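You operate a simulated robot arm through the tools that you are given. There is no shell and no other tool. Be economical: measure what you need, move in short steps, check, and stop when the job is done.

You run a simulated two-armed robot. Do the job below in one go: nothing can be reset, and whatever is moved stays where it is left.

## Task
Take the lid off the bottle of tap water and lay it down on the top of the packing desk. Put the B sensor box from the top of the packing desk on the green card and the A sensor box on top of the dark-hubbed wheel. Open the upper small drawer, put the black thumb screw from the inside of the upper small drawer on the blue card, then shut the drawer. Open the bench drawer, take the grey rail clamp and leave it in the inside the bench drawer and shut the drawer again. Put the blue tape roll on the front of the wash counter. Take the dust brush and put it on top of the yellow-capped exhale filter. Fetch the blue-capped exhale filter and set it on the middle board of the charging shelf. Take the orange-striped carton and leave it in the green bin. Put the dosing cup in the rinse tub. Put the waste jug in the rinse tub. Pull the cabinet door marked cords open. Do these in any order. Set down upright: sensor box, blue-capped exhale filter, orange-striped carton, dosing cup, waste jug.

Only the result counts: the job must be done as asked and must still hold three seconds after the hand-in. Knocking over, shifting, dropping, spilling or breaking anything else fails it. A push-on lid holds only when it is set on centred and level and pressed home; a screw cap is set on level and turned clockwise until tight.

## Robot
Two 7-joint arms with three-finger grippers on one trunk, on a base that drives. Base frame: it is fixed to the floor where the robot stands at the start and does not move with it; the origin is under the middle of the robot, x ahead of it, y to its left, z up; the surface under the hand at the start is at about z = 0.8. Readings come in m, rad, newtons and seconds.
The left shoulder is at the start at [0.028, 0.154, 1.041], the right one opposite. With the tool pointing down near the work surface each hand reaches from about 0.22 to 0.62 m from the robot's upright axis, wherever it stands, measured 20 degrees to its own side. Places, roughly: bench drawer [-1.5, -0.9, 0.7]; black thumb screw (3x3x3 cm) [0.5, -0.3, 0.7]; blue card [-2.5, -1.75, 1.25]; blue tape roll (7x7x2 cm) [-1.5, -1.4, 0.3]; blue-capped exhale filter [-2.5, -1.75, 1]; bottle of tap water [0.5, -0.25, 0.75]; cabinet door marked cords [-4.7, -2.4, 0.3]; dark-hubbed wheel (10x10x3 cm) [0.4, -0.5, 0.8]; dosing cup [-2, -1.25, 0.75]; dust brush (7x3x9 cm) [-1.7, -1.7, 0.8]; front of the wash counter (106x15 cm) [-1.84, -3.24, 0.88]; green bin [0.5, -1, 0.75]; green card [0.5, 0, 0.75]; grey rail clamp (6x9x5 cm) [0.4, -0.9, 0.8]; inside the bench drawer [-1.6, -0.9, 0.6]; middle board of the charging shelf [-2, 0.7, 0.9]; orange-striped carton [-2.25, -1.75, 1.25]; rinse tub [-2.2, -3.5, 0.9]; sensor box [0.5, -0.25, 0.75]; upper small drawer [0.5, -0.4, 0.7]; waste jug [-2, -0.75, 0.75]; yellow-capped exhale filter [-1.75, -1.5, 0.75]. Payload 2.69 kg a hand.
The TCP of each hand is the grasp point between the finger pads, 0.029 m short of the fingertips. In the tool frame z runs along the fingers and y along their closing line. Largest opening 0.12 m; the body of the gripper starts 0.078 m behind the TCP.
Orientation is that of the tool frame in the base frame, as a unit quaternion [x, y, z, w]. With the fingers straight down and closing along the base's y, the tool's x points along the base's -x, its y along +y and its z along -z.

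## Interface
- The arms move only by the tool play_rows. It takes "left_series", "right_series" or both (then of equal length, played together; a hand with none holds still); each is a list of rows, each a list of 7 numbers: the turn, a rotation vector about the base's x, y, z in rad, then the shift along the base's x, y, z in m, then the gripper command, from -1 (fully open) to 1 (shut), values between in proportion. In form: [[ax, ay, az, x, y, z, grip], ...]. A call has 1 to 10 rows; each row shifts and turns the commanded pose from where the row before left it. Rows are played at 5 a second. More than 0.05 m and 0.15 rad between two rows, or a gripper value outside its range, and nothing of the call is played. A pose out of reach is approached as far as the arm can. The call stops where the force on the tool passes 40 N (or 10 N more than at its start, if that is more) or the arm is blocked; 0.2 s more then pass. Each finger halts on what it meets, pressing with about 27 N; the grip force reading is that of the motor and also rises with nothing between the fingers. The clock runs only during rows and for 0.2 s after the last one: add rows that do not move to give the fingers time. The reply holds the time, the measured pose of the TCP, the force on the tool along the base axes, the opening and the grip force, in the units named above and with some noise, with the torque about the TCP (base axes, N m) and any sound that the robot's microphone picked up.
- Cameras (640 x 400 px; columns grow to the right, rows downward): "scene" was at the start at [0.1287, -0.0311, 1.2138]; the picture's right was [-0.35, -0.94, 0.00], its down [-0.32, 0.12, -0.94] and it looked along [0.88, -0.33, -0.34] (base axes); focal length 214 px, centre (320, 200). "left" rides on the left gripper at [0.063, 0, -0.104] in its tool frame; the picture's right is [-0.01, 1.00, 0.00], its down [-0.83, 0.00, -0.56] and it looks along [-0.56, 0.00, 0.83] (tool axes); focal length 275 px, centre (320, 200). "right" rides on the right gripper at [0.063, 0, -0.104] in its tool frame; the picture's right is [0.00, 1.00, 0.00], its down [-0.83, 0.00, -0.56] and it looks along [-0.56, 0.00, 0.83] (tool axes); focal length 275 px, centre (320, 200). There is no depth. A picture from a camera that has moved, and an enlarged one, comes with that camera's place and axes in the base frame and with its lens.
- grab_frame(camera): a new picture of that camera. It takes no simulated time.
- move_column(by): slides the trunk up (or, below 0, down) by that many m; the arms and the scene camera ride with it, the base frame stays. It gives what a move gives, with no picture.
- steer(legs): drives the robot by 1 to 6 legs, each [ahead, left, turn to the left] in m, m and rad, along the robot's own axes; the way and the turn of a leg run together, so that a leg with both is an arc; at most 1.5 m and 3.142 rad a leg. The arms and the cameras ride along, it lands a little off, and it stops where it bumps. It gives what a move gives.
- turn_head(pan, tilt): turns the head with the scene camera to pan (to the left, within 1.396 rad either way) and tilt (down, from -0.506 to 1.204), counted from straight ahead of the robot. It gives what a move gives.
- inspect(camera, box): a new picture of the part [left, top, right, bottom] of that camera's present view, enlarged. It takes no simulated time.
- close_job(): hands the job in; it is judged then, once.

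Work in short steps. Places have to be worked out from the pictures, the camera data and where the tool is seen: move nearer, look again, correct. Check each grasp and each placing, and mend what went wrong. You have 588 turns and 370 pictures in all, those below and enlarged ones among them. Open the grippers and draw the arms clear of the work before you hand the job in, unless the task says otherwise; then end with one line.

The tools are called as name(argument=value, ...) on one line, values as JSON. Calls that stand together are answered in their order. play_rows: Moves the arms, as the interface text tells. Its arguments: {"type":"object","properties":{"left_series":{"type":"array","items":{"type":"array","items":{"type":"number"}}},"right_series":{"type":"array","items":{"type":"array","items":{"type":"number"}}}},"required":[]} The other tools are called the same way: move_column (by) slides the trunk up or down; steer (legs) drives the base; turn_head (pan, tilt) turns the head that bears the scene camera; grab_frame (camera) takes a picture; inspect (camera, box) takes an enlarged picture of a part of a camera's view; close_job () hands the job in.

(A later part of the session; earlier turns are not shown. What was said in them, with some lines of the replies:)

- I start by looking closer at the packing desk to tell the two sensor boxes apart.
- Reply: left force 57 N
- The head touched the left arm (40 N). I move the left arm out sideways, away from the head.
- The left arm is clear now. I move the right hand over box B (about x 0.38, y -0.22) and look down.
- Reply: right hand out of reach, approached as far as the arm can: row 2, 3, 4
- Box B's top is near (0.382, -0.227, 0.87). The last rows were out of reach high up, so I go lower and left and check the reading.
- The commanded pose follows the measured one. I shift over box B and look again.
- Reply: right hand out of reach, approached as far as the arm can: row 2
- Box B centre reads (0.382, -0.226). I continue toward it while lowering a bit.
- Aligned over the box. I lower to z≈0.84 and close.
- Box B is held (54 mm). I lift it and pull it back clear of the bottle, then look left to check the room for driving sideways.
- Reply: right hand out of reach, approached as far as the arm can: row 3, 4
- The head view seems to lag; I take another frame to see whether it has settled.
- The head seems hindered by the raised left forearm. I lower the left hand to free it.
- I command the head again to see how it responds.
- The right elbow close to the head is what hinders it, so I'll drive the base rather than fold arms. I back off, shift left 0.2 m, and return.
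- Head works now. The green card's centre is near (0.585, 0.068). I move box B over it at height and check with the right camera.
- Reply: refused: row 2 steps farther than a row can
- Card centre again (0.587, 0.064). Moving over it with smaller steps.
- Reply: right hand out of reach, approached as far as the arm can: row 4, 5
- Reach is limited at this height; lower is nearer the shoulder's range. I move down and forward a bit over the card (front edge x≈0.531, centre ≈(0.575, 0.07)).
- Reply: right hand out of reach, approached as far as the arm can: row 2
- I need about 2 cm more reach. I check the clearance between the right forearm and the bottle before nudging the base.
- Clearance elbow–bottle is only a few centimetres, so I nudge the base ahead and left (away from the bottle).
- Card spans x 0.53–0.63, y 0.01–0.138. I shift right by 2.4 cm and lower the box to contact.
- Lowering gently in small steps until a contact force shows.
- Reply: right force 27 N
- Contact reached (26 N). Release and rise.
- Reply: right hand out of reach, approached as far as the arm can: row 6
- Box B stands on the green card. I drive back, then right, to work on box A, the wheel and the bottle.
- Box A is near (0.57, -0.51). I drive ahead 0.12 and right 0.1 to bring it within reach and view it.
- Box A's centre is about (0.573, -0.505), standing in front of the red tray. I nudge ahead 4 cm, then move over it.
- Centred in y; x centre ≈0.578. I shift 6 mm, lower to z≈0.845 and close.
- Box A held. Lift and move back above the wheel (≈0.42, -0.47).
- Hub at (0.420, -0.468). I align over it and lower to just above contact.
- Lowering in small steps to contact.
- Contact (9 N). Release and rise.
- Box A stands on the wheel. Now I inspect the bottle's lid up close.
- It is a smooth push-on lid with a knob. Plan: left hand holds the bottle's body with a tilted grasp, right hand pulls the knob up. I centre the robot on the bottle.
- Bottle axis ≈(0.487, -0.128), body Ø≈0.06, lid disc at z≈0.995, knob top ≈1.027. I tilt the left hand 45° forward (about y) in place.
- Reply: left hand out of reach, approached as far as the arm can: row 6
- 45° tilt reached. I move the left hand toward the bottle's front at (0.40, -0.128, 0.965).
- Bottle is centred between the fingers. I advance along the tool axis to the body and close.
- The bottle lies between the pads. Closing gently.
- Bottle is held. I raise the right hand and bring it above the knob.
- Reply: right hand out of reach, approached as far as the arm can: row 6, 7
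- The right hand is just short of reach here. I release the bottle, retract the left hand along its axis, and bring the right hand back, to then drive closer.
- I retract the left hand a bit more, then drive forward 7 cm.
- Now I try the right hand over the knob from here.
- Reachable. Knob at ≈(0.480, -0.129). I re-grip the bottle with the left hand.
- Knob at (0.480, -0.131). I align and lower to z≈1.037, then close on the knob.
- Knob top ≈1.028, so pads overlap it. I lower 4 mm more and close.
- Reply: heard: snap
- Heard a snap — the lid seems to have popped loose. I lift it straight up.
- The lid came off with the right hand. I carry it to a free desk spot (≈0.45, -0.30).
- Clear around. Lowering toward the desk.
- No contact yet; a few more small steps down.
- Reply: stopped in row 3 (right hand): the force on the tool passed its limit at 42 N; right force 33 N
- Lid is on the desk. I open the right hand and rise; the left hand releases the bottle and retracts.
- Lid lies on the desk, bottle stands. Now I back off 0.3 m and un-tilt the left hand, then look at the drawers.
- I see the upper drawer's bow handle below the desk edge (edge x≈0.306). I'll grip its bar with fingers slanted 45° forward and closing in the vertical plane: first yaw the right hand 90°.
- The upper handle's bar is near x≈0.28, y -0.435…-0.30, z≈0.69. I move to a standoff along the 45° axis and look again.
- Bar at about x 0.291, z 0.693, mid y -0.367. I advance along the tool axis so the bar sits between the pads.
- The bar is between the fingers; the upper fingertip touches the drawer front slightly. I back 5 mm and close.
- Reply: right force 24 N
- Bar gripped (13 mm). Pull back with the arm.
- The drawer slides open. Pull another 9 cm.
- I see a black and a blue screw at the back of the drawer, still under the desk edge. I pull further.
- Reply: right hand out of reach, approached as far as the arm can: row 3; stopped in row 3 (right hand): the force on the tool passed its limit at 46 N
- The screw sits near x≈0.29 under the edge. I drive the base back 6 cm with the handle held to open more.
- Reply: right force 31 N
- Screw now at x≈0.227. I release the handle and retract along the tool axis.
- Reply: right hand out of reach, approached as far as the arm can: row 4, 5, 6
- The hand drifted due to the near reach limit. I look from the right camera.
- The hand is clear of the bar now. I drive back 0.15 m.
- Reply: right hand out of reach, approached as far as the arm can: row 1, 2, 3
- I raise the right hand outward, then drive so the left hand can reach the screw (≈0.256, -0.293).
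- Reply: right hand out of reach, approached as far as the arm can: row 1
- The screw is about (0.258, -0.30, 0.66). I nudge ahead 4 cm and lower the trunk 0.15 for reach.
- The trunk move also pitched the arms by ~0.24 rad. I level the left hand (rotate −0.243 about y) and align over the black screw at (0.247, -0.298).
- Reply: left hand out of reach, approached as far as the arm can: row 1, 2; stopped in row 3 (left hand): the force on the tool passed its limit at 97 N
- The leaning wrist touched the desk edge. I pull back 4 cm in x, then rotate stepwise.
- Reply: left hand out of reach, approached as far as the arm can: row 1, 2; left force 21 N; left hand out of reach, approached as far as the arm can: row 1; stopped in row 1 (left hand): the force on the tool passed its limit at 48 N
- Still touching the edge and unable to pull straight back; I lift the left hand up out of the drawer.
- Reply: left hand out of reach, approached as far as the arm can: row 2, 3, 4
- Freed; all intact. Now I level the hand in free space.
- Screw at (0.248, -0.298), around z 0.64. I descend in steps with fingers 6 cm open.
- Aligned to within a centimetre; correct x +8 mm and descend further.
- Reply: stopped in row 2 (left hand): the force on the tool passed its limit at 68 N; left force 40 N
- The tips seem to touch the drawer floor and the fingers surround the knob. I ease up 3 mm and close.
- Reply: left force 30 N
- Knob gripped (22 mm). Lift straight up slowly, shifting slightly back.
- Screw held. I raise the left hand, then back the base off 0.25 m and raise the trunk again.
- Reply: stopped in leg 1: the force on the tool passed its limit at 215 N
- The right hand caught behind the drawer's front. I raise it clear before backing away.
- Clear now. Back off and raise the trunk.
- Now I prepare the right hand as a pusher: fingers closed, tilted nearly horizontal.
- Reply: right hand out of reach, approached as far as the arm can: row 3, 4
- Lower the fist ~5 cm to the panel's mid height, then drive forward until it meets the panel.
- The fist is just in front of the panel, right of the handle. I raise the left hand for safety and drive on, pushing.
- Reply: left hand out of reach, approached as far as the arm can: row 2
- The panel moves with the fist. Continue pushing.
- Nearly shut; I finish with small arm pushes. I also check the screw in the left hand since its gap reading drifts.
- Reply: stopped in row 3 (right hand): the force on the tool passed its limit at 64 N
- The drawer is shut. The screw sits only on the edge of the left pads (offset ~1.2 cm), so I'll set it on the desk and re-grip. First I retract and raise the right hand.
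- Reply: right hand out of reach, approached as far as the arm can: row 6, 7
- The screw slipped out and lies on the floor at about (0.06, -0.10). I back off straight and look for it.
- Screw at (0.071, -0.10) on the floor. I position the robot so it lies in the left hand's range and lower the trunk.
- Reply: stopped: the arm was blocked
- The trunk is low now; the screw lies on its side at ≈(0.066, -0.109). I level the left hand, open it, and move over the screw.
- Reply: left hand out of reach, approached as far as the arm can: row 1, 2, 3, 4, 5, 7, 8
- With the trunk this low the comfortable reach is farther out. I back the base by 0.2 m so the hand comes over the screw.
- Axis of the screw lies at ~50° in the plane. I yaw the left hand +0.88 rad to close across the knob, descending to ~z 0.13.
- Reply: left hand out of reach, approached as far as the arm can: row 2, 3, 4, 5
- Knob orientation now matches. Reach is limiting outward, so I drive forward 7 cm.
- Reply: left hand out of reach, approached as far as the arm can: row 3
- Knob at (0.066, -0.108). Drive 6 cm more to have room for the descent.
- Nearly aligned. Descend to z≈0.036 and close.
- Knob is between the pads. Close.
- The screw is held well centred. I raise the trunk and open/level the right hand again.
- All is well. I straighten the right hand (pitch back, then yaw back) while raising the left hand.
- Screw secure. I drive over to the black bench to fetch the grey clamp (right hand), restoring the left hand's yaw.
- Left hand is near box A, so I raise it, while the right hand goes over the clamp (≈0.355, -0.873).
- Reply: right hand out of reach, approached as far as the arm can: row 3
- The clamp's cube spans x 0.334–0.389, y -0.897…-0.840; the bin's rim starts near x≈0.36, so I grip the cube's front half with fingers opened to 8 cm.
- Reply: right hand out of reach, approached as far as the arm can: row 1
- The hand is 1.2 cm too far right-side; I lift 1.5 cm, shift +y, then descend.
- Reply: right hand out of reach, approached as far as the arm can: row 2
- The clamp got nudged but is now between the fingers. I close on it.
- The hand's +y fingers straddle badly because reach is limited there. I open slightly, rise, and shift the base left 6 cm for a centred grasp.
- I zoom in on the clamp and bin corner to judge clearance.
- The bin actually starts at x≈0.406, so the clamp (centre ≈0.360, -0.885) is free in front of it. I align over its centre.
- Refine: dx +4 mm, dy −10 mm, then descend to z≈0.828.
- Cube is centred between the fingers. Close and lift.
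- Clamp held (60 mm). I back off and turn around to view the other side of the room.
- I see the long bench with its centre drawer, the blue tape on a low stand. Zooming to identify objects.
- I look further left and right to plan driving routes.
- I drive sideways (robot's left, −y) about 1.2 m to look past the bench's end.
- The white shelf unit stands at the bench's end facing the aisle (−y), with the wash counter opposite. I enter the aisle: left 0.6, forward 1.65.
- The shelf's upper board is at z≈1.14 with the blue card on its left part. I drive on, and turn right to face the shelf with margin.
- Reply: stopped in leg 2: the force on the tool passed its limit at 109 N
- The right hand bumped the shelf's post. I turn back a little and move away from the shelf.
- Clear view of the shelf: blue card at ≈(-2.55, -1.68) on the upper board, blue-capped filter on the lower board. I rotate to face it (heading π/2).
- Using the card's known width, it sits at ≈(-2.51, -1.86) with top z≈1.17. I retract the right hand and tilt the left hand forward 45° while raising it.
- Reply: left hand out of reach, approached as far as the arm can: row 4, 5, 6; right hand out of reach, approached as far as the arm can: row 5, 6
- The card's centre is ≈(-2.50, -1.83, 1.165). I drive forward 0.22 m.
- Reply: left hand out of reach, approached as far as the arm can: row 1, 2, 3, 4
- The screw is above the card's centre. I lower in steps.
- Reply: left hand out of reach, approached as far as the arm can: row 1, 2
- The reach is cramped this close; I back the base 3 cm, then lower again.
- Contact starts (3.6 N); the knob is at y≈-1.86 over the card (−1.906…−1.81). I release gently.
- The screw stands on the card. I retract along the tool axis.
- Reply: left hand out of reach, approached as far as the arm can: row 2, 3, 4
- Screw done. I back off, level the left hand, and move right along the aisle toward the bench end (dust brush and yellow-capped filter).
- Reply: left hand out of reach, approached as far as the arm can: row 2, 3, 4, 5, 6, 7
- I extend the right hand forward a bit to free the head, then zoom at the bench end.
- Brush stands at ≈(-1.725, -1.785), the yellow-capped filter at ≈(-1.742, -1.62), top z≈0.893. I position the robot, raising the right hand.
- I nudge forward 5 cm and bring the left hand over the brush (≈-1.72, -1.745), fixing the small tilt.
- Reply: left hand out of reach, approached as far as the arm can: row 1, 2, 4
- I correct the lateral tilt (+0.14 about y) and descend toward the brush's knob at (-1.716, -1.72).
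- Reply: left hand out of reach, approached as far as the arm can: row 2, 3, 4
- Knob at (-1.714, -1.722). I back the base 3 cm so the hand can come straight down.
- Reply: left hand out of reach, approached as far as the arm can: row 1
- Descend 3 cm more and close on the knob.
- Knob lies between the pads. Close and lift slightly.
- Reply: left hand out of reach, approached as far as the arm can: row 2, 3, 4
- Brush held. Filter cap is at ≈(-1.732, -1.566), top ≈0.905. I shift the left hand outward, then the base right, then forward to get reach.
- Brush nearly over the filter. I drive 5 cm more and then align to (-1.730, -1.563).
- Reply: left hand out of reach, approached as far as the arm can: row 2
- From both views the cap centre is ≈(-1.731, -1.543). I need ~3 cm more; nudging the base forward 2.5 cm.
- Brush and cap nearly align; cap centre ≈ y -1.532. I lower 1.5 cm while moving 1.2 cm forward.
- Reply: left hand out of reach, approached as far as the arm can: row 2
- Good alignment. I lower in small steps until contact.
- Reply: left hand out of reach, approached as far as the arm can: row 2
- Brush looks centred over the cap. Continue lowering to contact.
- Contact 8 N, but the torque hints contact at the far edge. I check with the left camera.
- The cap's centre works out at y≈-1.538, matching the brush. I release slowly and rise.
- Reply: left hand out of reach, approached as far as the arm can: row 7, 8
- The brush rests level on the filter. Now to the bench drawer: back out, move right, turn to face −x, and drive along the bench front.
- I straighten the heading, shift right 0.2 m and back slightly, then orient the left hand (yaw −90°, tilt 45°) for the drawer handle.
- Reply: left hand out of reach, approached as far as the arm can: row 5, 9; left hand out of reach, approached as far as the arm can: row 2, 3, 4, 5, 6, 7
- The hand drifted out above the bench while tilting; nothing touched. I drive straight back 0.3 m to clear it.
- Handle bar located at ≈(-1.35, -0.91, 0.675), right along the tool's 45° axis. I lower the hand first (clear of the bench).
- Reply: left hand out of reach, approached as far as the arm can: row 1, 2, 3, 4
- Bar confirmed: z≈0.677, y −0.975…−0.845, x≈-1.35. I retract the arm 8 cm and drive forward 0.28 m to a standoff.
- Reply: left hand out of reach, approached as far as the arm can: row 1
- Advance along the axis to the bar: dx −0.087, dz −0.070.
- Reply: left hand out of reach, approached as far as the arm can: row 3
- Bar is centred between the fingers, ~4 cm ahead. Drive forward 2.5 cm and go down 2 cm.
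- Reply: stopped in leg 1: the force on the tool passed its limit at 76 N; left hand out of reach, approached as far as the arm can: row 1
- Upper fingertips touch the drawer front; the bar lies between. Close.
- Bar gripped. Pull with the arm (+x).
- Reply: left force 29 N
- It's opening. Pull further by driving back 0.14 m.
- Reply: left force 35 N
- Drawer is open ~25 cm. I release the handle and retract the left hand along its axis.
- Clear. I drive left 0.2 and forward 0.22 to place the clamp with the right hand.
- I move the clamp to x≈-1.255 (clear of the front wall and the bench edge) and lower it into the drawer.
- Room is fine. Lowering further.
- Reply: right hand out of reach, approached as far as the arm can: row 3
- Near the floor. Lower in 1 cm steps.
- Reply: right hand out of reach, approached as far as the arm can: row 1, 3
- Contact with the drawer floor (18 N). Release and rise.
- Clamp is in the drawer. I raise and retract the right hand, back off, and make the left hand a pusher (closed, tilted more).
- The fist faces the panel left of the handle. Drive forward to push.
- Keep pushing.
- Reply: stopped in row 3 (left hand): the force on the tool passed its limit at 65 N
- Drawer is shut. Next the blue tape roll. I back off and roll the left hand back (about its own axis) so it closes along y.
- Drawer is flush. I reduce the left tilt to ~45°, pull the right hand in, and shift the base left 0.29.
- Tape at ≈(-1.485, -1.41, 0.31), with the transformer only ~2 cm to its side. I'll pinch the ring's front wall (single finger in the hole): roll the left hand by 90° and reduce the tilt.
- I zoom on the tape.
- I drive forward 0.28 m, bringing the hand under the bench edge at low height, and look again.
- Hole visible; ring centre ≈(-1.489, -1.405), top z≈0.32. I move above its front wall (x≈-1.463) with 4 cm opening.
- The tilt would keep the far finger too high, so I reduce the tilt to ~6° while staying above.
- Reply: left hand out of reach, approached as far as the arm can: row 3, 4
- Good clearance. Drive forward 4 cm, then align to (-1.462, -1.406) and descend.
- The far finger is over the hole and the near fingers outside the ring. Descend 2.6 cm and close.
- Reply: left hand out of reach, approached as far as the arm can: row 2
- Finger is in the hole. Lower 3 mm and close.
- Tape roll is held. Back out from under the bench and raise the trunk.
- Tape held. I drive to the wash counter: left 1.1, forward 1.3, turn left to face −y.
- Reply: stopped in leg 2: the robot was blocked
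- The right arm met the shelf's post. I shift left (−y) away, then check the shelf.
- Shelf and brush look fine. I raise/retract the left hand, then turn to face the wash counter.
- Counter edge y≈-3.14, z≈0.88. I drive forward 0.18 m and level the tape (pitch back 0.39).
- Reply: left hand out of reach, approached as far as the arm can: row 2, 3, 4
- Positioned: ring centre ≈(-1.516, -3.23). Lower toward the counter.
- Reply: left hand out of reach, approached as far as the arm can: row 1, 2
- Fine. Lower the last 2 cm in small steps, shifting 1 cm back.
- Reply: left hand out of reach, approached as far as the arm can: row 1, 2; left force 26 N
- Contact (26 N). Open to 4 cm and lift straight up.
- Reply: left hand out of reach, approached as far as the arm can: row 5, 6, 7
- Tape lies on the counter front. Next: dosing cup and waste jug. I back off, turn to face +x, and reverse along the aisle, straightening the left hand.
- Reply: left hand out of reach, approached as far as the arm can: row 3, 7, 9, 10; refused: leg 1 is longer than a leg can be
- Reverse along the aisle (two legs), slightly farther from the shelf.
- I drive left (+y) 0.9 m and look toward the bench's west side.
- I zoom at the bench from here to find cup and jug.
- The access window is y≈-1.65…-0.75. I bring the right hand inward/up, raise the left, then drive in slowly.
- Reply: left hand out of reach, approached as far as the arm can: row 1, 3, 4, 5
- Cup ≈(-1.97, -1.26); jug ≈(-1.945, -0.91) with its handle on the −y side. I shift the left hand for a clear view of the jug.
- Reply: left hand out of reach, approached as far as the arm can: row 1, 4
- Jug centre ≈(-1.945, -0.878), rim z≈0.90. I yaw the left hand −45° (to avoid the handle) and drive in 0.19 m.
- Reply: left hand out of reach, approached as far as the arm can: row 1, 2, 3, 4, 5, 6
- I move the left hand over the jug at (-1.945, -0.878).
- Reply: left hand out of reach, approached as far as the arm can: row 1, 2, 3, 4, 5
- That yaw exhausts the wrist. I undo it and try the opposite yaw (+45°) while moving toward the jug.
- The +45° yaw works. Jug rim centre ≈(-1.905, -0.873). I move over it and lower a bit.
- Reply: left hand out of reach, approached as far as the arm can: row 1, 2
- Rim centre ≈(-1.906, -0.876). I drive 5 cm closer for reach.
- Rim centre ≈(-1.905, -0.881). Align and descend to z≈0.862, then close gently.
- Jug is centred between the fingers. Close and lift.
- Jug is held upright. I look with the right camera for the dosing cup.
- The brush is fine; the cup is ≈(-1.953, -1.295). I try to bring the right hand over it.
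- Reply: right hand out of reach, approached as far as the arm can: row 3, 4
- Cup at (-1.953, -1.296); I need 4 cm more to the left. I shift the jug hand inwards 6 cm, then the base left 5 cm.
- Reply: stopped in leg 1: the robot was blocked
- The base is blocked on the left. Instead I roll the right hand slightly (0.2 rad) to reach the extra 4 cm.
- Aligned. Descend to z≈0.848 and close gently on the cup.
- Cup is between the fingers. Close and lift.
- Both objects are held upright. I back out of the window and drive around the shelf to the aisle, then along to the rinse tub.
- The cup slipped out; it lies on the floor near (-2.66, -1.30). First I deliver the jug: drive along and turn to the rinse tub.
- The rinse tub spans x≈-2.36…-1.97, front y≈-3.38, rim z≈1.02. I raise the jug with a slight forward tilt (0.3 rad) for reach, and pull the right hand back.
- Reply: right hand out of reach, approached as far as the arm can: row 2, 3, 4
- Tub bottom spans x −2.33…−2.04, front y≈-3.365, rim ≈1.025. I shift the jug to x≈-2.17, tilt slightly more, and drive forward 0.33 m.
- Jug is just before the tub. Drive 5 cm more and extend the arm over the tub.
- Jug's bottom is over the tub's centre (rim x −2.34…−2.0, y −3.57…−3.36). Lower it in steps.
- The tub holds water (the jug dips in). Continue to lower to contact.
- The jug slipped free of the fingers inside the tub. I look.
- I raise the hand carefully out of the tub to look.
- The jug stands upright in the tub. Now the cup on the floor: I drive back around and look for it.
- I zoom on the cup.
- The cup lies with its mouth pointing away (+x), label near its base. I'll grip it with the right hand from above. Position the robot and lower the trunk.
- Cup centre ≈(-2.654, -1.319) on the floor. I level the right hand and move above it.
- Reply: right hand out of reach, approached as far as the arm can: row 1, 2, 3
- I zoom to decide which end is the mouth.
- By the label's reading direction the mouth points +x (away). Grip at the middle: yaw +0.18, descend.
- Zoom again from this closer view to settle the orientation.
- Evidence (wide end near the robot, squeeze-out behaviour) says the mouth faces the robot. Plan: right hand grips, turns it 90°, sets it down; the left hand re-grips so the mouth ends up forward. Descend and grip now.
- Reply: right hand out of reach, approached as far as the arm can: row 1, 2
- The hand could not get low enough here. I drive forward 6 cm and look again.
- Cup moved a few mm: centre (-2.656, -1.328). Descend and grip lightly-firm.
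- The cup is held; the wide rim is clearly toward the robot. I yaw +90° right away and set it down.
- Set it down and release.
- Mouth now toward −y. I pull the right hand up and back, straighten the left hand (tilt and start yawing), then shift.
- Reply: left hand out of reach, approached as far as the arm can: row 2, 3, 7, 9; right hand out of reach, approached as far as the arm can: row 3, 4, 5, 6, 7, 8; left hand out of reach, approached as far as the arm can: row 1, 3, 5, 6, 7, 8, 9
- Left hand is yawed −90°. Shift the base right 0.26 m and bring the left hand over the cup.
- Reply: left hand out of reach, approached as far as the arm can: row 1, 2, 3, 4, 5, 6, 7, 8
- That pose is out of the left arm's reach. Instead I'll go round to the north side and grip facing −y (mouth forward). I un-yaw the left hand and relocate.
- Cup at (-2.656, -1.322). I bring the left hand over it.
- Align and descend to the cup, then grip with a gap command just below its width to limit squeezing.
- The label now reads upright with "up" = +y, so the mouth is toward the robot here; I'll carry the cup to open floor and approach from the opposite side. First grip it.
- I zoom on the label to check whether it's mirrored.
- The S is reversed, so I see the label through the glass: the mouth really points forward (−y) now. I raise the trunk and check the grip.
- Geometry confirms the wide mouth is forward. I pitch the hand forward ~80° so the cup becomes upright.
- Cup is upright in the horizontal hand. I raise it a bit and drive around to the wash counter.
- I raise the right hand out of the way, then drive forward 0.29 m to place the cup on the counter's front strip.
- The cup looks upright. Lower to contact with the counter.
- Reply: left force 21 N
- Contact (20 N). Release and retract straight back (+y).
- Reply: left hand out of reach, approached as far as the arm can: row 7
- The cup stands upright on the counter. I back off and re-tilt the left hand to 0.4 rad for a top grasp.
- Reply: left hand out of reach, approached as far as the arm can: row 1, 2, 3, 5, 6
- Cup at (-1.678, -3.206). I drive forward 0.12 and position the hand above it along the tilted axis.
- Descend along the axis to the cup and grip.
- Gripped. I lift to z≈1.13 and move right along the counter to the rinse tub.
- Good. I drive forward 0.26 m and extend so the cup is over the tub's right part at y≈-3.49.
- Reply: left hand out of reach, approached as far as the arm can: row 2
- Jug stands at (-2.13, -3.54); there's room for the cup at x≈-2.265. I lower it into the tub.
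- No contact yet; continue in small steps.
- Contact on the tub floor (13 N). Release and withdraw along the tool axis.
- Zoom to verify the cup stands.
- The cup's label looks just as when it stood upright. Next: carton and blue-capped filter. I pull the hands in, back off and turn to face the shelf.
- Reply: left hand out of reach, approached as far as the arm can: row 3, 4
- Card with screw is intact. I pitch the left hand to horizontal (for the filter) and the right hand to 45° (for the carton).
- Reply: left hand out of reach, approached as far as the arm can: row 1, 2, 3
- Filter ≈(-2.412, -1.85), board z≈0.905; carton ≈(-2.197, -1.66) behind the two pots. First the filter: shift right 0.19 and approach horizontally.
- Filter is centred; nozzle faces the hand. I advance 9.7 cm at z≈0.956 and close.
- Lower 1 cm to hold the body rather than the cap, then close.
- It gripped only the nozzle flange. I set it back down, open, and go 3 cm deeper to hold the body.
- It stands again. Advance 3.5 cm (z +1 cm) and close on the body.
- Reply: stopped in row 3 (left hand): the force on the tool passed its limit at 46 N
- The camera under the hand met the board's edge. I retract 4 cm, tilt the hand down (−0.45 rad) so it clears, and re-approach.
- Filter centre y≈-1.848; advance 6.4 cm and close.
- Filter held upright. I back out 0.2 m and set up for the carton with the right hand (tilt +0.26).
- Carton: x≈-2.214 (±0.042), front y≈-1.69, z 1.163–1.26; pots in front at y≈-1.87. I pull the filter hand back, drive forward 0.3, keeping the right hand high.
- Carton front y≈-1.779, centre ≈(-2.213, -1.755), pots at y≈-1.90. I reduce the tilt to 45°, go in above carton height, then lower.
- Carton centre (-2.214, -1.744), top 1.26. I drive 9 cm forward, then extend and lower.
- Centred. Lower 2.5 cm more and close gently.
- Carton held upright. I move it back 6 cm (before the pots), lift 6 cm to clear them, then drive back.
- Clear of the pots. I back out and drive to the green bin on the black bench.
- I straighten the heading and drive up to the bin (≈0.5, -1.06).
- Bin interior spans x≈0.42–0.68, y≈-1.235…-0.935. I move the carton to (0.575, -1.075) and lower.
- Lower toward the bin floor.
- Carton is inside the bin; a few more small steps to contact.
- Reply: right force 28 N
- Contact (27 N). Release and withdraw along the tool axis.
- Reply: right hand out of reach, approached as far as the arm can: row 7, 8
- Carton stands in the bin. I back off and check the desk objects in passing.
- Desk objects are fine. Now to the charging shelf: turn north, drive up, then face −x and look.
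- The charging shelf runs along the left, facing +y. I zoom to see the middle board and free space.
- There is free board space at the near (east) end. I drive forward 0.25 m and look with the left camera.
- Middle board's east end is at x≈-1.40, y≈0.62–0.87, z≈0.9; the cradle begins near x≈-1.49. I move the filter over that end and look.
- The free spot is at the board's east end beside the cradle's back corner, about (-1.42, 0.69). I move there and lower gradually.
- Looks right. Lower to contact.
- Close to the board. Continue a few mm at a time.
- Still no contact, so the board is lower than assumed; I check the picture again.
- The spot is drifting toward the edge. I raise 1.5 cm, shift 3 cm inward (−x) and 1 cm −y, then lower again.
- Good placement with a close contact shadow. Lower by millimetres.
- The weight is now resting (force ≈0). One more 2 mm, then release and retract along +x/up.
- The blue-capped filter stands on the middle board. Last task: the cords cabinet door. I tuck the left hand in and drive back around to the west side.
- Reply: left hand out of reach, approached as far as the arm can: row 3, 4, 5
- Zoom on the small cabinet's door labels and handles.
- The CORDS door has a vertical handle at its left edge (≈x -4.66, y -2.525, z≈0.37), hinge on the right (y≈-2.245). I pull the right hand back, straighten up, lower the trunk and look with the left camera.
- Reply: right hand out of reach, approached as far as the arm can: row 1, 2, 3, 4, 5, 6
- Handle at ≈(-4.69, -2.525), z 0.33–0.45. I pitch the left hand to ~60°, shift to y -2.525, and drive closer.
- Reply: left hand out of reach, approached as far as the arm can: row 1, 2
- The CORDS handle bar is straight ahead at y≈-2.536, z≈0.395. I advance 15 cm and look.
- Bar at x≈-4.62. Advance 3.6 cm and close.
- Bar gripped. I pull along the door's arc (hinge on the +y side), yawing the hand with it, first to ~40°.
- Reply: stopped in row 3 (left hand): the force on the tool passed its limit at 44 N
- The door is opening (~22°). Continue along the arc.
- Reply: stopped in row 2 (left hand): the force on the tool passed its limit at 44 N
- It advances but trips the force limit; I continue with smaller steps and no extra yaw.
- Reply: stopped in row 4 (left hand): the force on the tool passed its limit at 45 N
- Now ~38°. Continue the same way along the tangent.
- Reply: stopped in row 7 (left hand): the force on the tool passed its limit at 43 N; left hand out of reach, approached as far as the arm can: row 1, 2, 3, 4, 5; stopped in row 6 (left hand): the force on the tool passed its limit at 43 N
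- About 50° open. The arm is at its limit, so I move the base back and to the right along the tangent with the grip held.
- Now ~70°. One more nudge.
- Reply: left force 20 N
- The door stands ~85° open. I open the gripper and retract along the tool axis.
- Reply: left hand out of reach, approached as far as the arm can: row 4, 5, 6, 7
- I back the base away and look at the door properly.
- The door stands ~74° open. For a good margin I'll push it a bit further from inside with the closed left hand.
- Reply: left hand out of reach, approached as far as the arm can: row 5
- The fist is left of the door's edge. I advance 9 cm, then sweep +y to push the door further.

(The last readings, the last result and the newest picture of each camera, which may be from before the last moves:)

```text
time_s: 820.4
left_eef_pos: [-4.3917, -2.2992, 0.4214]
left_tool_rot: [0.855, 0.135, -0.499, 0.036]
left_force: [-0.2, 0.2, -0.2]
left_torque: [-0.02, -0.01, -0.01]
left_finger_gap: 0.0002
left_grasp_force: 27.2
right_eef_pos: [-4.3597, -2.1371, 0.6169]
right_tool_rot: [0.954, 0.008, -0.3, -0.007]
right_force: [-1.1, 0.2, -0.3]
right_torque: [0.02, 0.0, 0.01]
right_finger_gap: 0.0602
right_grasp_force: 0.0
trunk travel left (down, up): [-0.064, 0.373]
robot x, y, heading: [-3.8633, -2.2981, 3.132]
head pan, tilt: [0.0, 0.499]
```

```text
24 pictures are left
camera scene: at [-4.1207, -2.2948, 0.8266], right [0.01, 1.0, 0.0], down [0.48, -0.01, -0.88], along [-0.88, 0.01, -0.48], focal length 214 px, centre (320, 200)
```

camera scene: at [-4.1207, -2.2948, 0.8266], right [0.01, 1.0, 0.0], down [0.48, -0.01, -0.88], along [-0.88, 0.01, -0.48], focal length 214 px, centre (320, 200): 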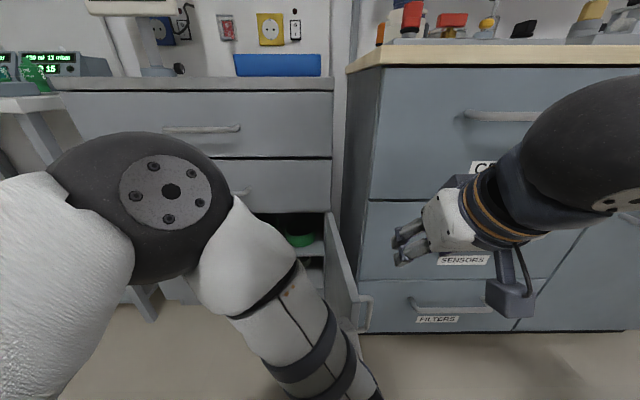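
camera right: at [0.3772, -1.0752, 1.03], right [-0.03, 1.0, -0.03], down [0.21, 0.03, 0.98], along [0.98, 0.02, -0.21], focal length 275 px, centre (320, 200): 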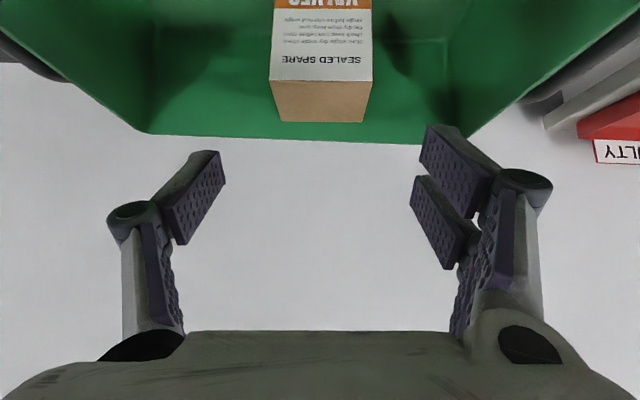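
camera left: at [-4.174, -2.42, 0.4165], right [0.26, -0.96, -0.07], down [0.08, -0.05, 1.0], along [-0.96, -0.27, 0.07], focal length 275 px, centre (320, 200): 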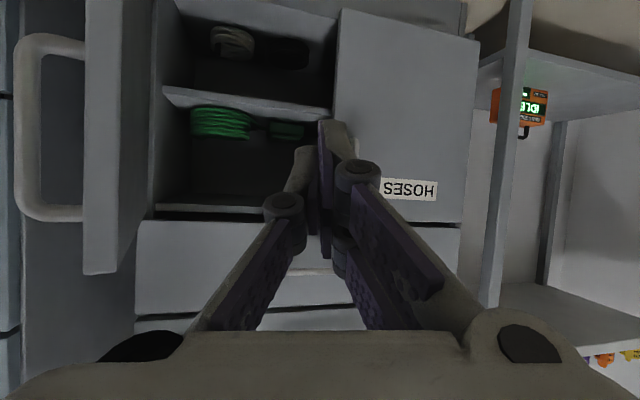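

The door is now past 90°. I withdraw the hand (−y, then back), raise the trunk and verify.

play_rows(left_series=[[0, 0, 0, 0, -0.03, 0, 1], [0, 0, 0, 0, -0.03, 0, 1], [0, 0, 0, 0.03, -0.02, 0, 1], [0, 0, 0, 0.04, 0, 0, 1], [0, 0, 0, 0, 0, 0, 1]])

steer(legs=[[-0.6, 0.05, 0]])

move_column(by=0.2)

move_column(by=0.15)

grab_frame(camera="scene")

```text
time_s: 821.6
left_eef_pos: [-4.3207, -2.3818, 0.4195]
left_tool_rot: [0.855, 0.134, -0.499, 0.036]
left_force: [0.6, 0.0, 0.3]
left_torque: [0.02, 0.0, 0.01]
left_finger_gap: 0.0
left_grasp_force: 27.1
right_eef_pos: [-4.3598, -2.1375, 0.6164]
right_tool_rot: [0.954, 0.008, -0.301, -0.006]
right_force: [0.4, -0.2, 0.0]
right_torque: [-0.01, 0.0, 0.04]
right_finger_gap: 0.0603
right_grasp_force: 0.0
trunk travel left (down, up): [-0.064, 0.373]
robot x, y, heading: [-3.8595, -2.299, 3.128]
head pan, tilt: [0.0, 0.499]
```

```text
time_s: 825.0
left_eef_pos: [-3.7267, -2.4364, 0.4193]
left_tool_rot: [0.856, 0.13, -0.5, 0.034]
left_force: [0.3, -0.5, 0.2]
left_torque: [0.01, 0.0, 0.01]
left_finger_gap: 0.0
left_grasp_force: 27.3
right_eef_pos: [-3.7639, -2.1929, 0.6168]
right_tool_rot: [0.954, 0.005, -0.301, -0.008]
right_force: [-0.4, 0.4, -1.2]
right_torque: [0.03, 0.01, 0.03]
right_finger_gap: 0.0603
right_grasp_force: 0.1
trunk travel left (down, up): [-0.064, 0.373]
robot x, y, heading: [-3.2644, -2.3549, 3.125]
head pan, tilt: [0.0, 0.499]
```

```text
time_s: 827.2
left_eef_pos: [-3.7265, -2.4367, 0.6192]
left_tool_rot: [0.856, 0.13, -0.499, 0.033]
left_force: [0.4, 0.8, -0.1]
left_torque: [-0.03, -0.03, 0.0]
left_finger_gap: 0.0
left_grasp_force: 27.5
right_eef_pos: [-3.7635, -2.1922, 0.8162]
right_tool_rot: [0.954, 0.005, -0.3, -0.007]
right_force: [-0.5, 0.3, -0.7]
right_torque: [0.01, -0.01, 0.0]
right_finger_gap: 0.0598
right_grasp_force: 0.1
trunk travel left (down, up): [-0.264, 0.173]
robot x, y, heading: [-3.2662, -2.3574, 3.122]
head pan, tilt: [0.0, 0.499]
```

```text
time_s: 828.9
left_eef_pos: [-3.7267, -2.4373, 0.7692]
left_tool_rot: [0.856, 0.131, -0.499, 0.035]
left_force: [0.3, -0.7, -0.5]
left_torque: [-0.01, 0.01, 0.02]
left_finger_gap: 0.0002
left_grasp_force: 26.8
right_eef_pos: [-3.7641, -2.1932, 0.9661]
right_tool_rot: [0.954, 0.004, -0.301, -0.008]
right_force: [-1.5, 0.2, -0.1]
right_torque: [0.04, -0.01, 0.04]
right_finger_gap: 0.06
right_grasp_force: 0.1
trunk travel left (down, up): [-0.414, 0.023]
robot x, y, heading: [-3.2601, -2.3561, 3.118]
head pan, tilt: [0.0, 0.499]
```

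```text
23 pictures are left
camera scene: at [-3.3878, -2.354, 1.2119], right [0.02, 1.0, 0.0], down [0.48, -0.01, -0.88], along [-0.88, 0.02, -0.48], focal length 214 px, centre (320, 200)
```

scene: 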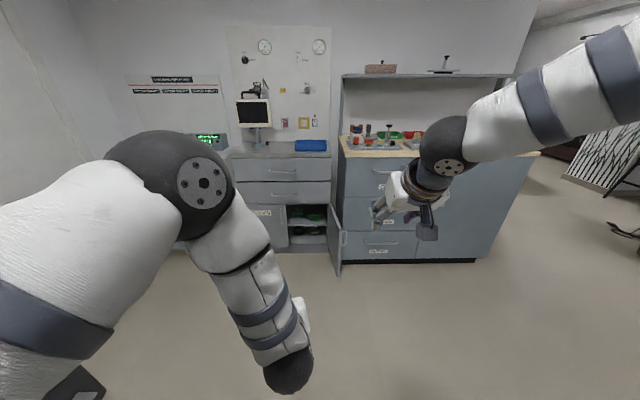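

The cords door is wide open and everything is placed. I open both grippers with arms clear, then hand in.

play_rows(left_series=[[0, 0, 0, 0, 0, 0, 0], [0, 0, 0, 0, 0, 0, -1], [0, 0, 0, 0, 0, 0, -1], [0, 0, 0, 0, 0, 0, -1]], right_series=[[0, 0, 0, 0, 0, 0, -0.5], [0, 0, 0, 0, 0, 0, -1], [0, 0, 0, 0, 0, 0, -1], [0, 0, 0, 0, 0, 0, -1]])

turn_head(pan=0.9, tilt=0.4)

inspect(camera="scene", box=[0, 0, 640, 400])

```text
time_s: 829.9
left_eef_pos: [-3.7262, -2.4367, 0.7692]
left_tool_rot: [0.856, 0.13, -0.5, 0.034]
left_force: [1.0, 0.1, 0.4]
left_torque: [0.0, 0.0, -0.05]
left_finger_gap: 0.1202
left_grasp_force: 0.0
right_eef_pos: [-3.7651, -2.1933, 0.967]
right_tool_rot: [0.954, 0.005, -0.301, -0.007]
right_force: [0.3, 0.6, 0.5]
right_torque: [-0.01, 0.0, 0.0]
right_finger_gap: 0.12
right_grasp_force: 0.0
trunk travel left (down, up): [-0.414, 0.023]
robot x, y, heading: [-3.2619, -2.3559, 3.121]
head pan, tilt: [0.0, 0.499]
```

```text
time_s: 831.1
left_eef_pos: [-3.7259, -2.4365, 0.7693]
left_tool_rot: [0.856, 0.13, -0.5, 0.033]
left_force: [0.3, -0.1, -0.2]
left_torque: [-0.01, -0.02, -0.02]
left_finger_gap: 0.1201
left_grasp_force: 0.1
right_eef_pos: [-3.7641, -2.192, 0.9681]
right_tool_rot: [0.954, 0.006, -0.301, -0.007]
right_force: [-0.1, -0.2, 0.0]
right_torque: [0.0, -0.02, 0.0]
right_finger_gap: 0.1196
right_grasp_force: 0.2
trunk travel left (down, up): [-0.414, 0.023]
robot x, y, heading: [-3.2663, -2.3565, 3.121]
head pan, tilt: [0.901, 0.4]
```

```text
1.00 times, centred on (320, 200) of scene (not enlarged: the box is as wide or as high as the picture)
camera zoom: at [-3.3555, -2.4271, 1.2211], right [-0.77, 0.64, 0.0], down [0.25, 0.3, -0.92], along [-0.59, -0.71, -0.39], focal length 214 px, centre (320, 200)
```

zoom: 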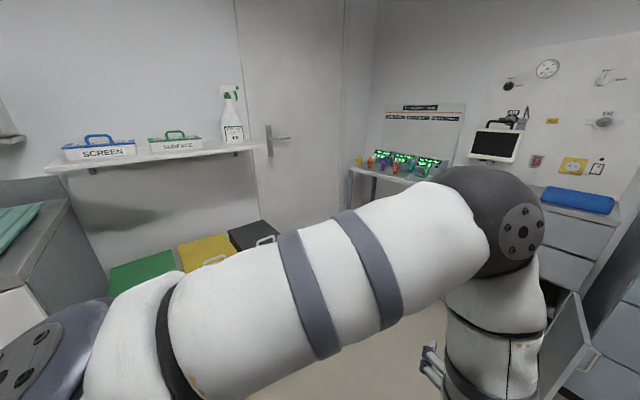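

A final check of the cup in the rinse tub: I drive over and look.

steer(legs=[[0, 0.2, 0], [-0.95, 0, 0.02], [0, 0, 1.57]])

turn_head(pan=0.0, tilt=0.45)

grab_frame(camera="scene")

```text
time_s: 841.7
left_eef_pos: [-2.2243, -3.0195, 0.7688]
left_tool_rot: [0.501, 0.706, -0.323, 0.383]
left_force: [0.9, 0.5, 1.0]
left_torque: [0.02, 0.02, 0.05]
left_finger_gap: 0.12
left_grasp_force: 0.1
right_eef_pos: [-2.4673, -3.0656, 0.9669]
right_tool_rot: [0.658, 0.69, -0.215, 0.211]
right_force: [-0.3, -0.7, -0.4]
right_torque: [-0.01, -0.01, -0.01]
right_finger_gap: 0.1202
right_grasp_force: 0.0
trunk travel left (down, up): [-0.414, 0.023]
robot x, y, heading: [-2.323, -2.5617, -1.554]
head pan, tilt: [0.901, 0.4]
```

```text
time_s: 842.9
left_eef_pos: [-2.2249, -3.0197, 0.769]
left_tool_rot: [0.501, 0.705, -0.324, 0.383]
left_force: [-0.2, 0.0, -0.3]
left_torque: [0.01, 0.02, 0.0]
left_finger_gap: 0.1202
left_grasp_force: 0.1
right_eef_pos: [-2.4668, -3.0661, 0.9658]
right_tool_rot: [0.658, 0.69, -0.214, 0.212]
right_force: [0.0, 0.7, -0.3]
right_torque: [0.0, 0.02, -0.02]
right_finger_gap: 0.1203
right_grasp_force: 0.1
trunk travel left (down, up): [-0.414, 0.023]
robot x, y, heading: [-2.3183, -2.5648, -1.555]
head pan, tilt: [0.0, 0.45]
```

```text
21 pictures are left
camera scene: at [-2.3184, -2.683, 1.2164], right [-1.0, -0.02, 0.0], down [-0.01, 0.44, -0.9], along [0.02, -0.9, -0.44], focal length 214 px, centre (320, 200)
```

scene: 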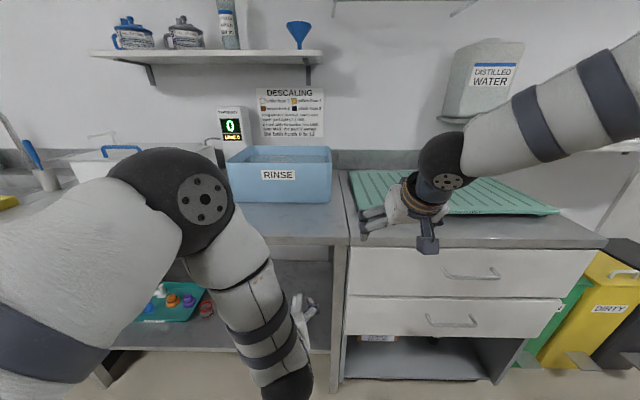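

I raise the right hand and use its camera to look into the tub from here.

play_rows(right_series=[[0, 0, 0, 0.02, 0, 0.045, -1], [0, 0, 0, 0.03, 0, 0.04, -1], [0, 0, 0, 0.03, 0, 0.04, -1], [0, 0, 0, 0.03, 0, 0.04, -1], [0.1, 0, 0, 0.03, -0.02, 0.03, -1], [0.1, 0, 0, 0, -0.02, 0.0, -1], [0.1, 0, 0, 0, -0.02, 0, -1], [0, 0, 0, 0, 0, 0, -1]])

grab_frame(camera="right")

```text
time_s: 844.7
left_eef_pos: [-2.2237, -3.0195, 0.7689]
left_tool_rot: [0.5, 0.706, -0.323, 0.383]
left_force: [0.7, -0.3, 0.3]
left_torque: [0.0, -0.01, -0.04]
left_finger_gap: 0.1201
left_grasp_force: 0.0
right_eef_pos: [-2.333, -3.0912, 1.1436]
right_tool_rot: [0.679, 0.712, -0.126, 0.126]
right_force: [0.5, 0.3, -0.3]
right_torque: [-0.04, 0.02, -0.02]
right_finger_gap: 0.1197
right_grasp_force: 0.1
right hand out of reach, approached as far as the arm can: row 6, 7
trunk travel left (down, up): [-0.414, 0.023]
robot x, y, heading: [-2.321, -2.5549, -1.554]
head pan, tilt: [0.0, 0.45]
```

```text
20 pictures are left
camera right: at [-2.3353, -2.9958, 1.2206], right [1.0, 0.05, -0.01], down [0.04, -0.58, 0.81], along [0.03, -0.81, -0.58], focal length 275 px, centre (320, 200)
```

right: 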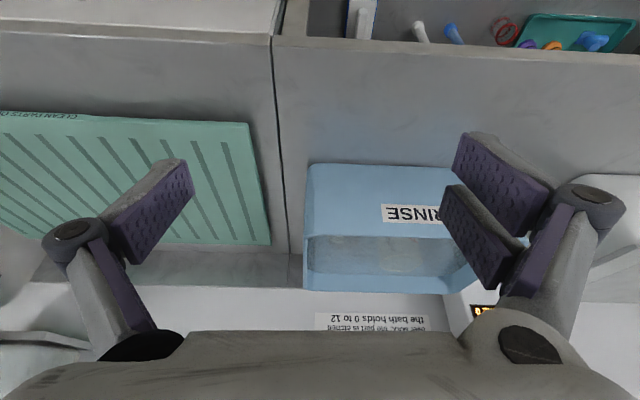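

I raise the left hand too, then drive 0.22 m closer for a steeper look.

play_rows(left_series=[[0, 0, 0, 0, 0.02, 0.04, -1], [0, 0, 0, 0, 0.02, 0.045, -1], [0, 0, 0, 0, 0, 0.045, -1], [0, 0, 0, 0, 0, 0.045, -1], [0, 0, 0, 0, 0, 0.045, -1], [0, 0, 0, 0, 0, 0.045, -1], [0, 0, 0, 0, 0, 0.045, -1], [0, 0, 0, 0, 0, 0.03, -1], [0, 0, 0, 0, 0, 0, -1]])

steer(legs=[[0.24, 0, 0]])

grab_frame(camera="right")

```text
time_s: 846.7
left_eef_pos: [-2.2267, -2.9798, 1.1145]
left_tool_rot: [0.5, 0.707, -0.322, 0.383]
left_force: [0.6, 0.6, 1.0]
left_torque: [0.0, 0.0, 0.01]
left_finger_gap: 0.12
left_grasp_force: 0.1
right_eef_pos: [-2.3331, -3.0912, 1.1435]
right_tool_rot: [0.68, 0.711, -0.127, 0.126]
right_force: [0.0, 0.2, -0.6]
right_torque: [0.01, 0.0, -0.01]
right_finger_gap: 0.1201
right_grasp_force: 0.0
trunk travel left (down, up): [-0.414, 0.023]
robot x, y, heading: [-2.3238, -2.5601, -1.55]
head pan, tilt: [0.0, 0.45]
```

```text
time_s: 848.4
left_eef_pos: [-2.2256, -3.2183, 1.1135]
left_tool_rot: [0.502, 0.705, -0.324, 0.382]
left_force: [0.4, -0.3, -0.2]
left_torque: [0.03, 0.0, -0.02]
left_finger_gap: 0.12
left_grasp_force: 0.1
right_eef_pos: [-2.3328, -3.3304, 1.143]
right_tool_rot: [0.682, 0.709, -0.128, 0.127]
right_force: [-0.5, -0.6, 0.2]
right_torque: [0.04, 0.04, 0.0]
right_finger_gap: 0.1199
right_grasp_force: 0.0
trunk travel left (down, up): [-0.414, 0.023]
robot x, y, heading: [-2.318, -2.7975, -1.559]
head pan, tilt: [0.0, 0.45]
```

```text
19 pictures are left
camera right: at [-2.3342, -3.2355, 1.2202], right [1.0, 0.04, -0.01], down [0.03, -0.58, 0.81], along [0.03, -0.81, -0.58], focal length 275 px, centre (320, 200)
```

right: 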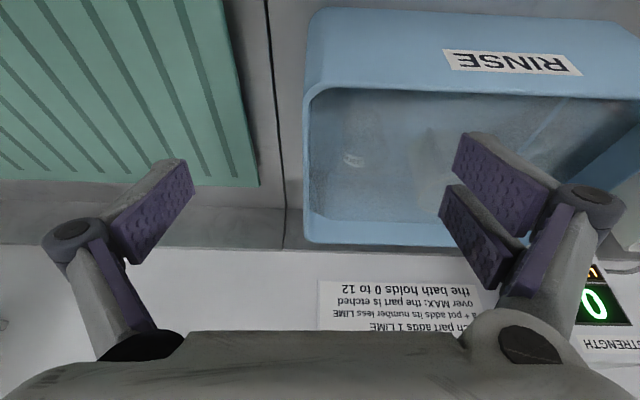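

inspect(camera="right", box=[300, 80, 470, 230])

```text
2.67 times, centred on (385, 155) of right
camera zoom: at [-2.3342, -3.2355, 1.2202], right [1.0, 0.04, -0.01], down [0.03, -0.58, 0.81], along [0.03, -0.81, -0.58], focal length 734 px, centre (147, 320)
```

zoom: 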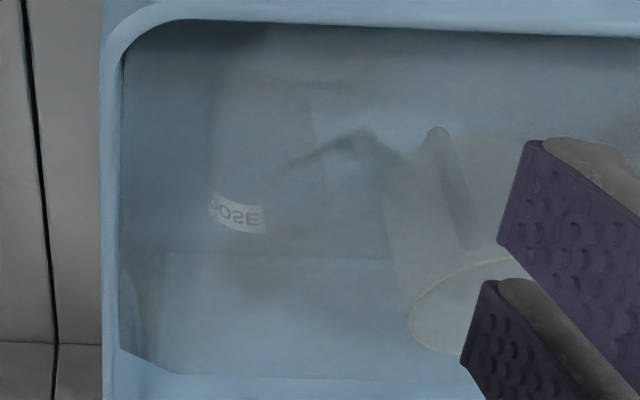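

The cup and jug both stand upright in the tub. I back away and hand in.

steer(legs=[[-0.28, 0, 0]])

close_job()

```text
time_s: 850.4
left_eef_pos: [-2.2297, -2.943, 1.1139]
left_tool_rot: [0.502, 0.705, -0.324, 0.382]
left_force: [0.4, -0.2, 0.7]
left_torque: [-0.01, 0.04, 0.04]
left_finger_gap: 0.1199
left_grasp_force: 0.0
right_eef_pos: [-2.3349, -3.0549, 1.1443]
right_tool_rot: [0.682, 0.709, -0.128, 0.126]
right_force: [-0.3, 0.1, -0.5]
right_torque: [0.01, 0.0, 0.03]
right_finger_gap: 0.12
right_grasp_force: 0.1
trunk travel left (down, up): [-0.414, 0.023]
robot x, y, heading: [-2.3191, -2.5259, -1.559]
head pan, tilt: [0.0, 0.45]
```

```text
The job is handed in.
```

All the asked items are in place and the job is handed in, but I dropped the thumb screw and the dosing cup on the floor along the way, and I bumped the shelf unit twice and the open small drawer once without seeing any damage.
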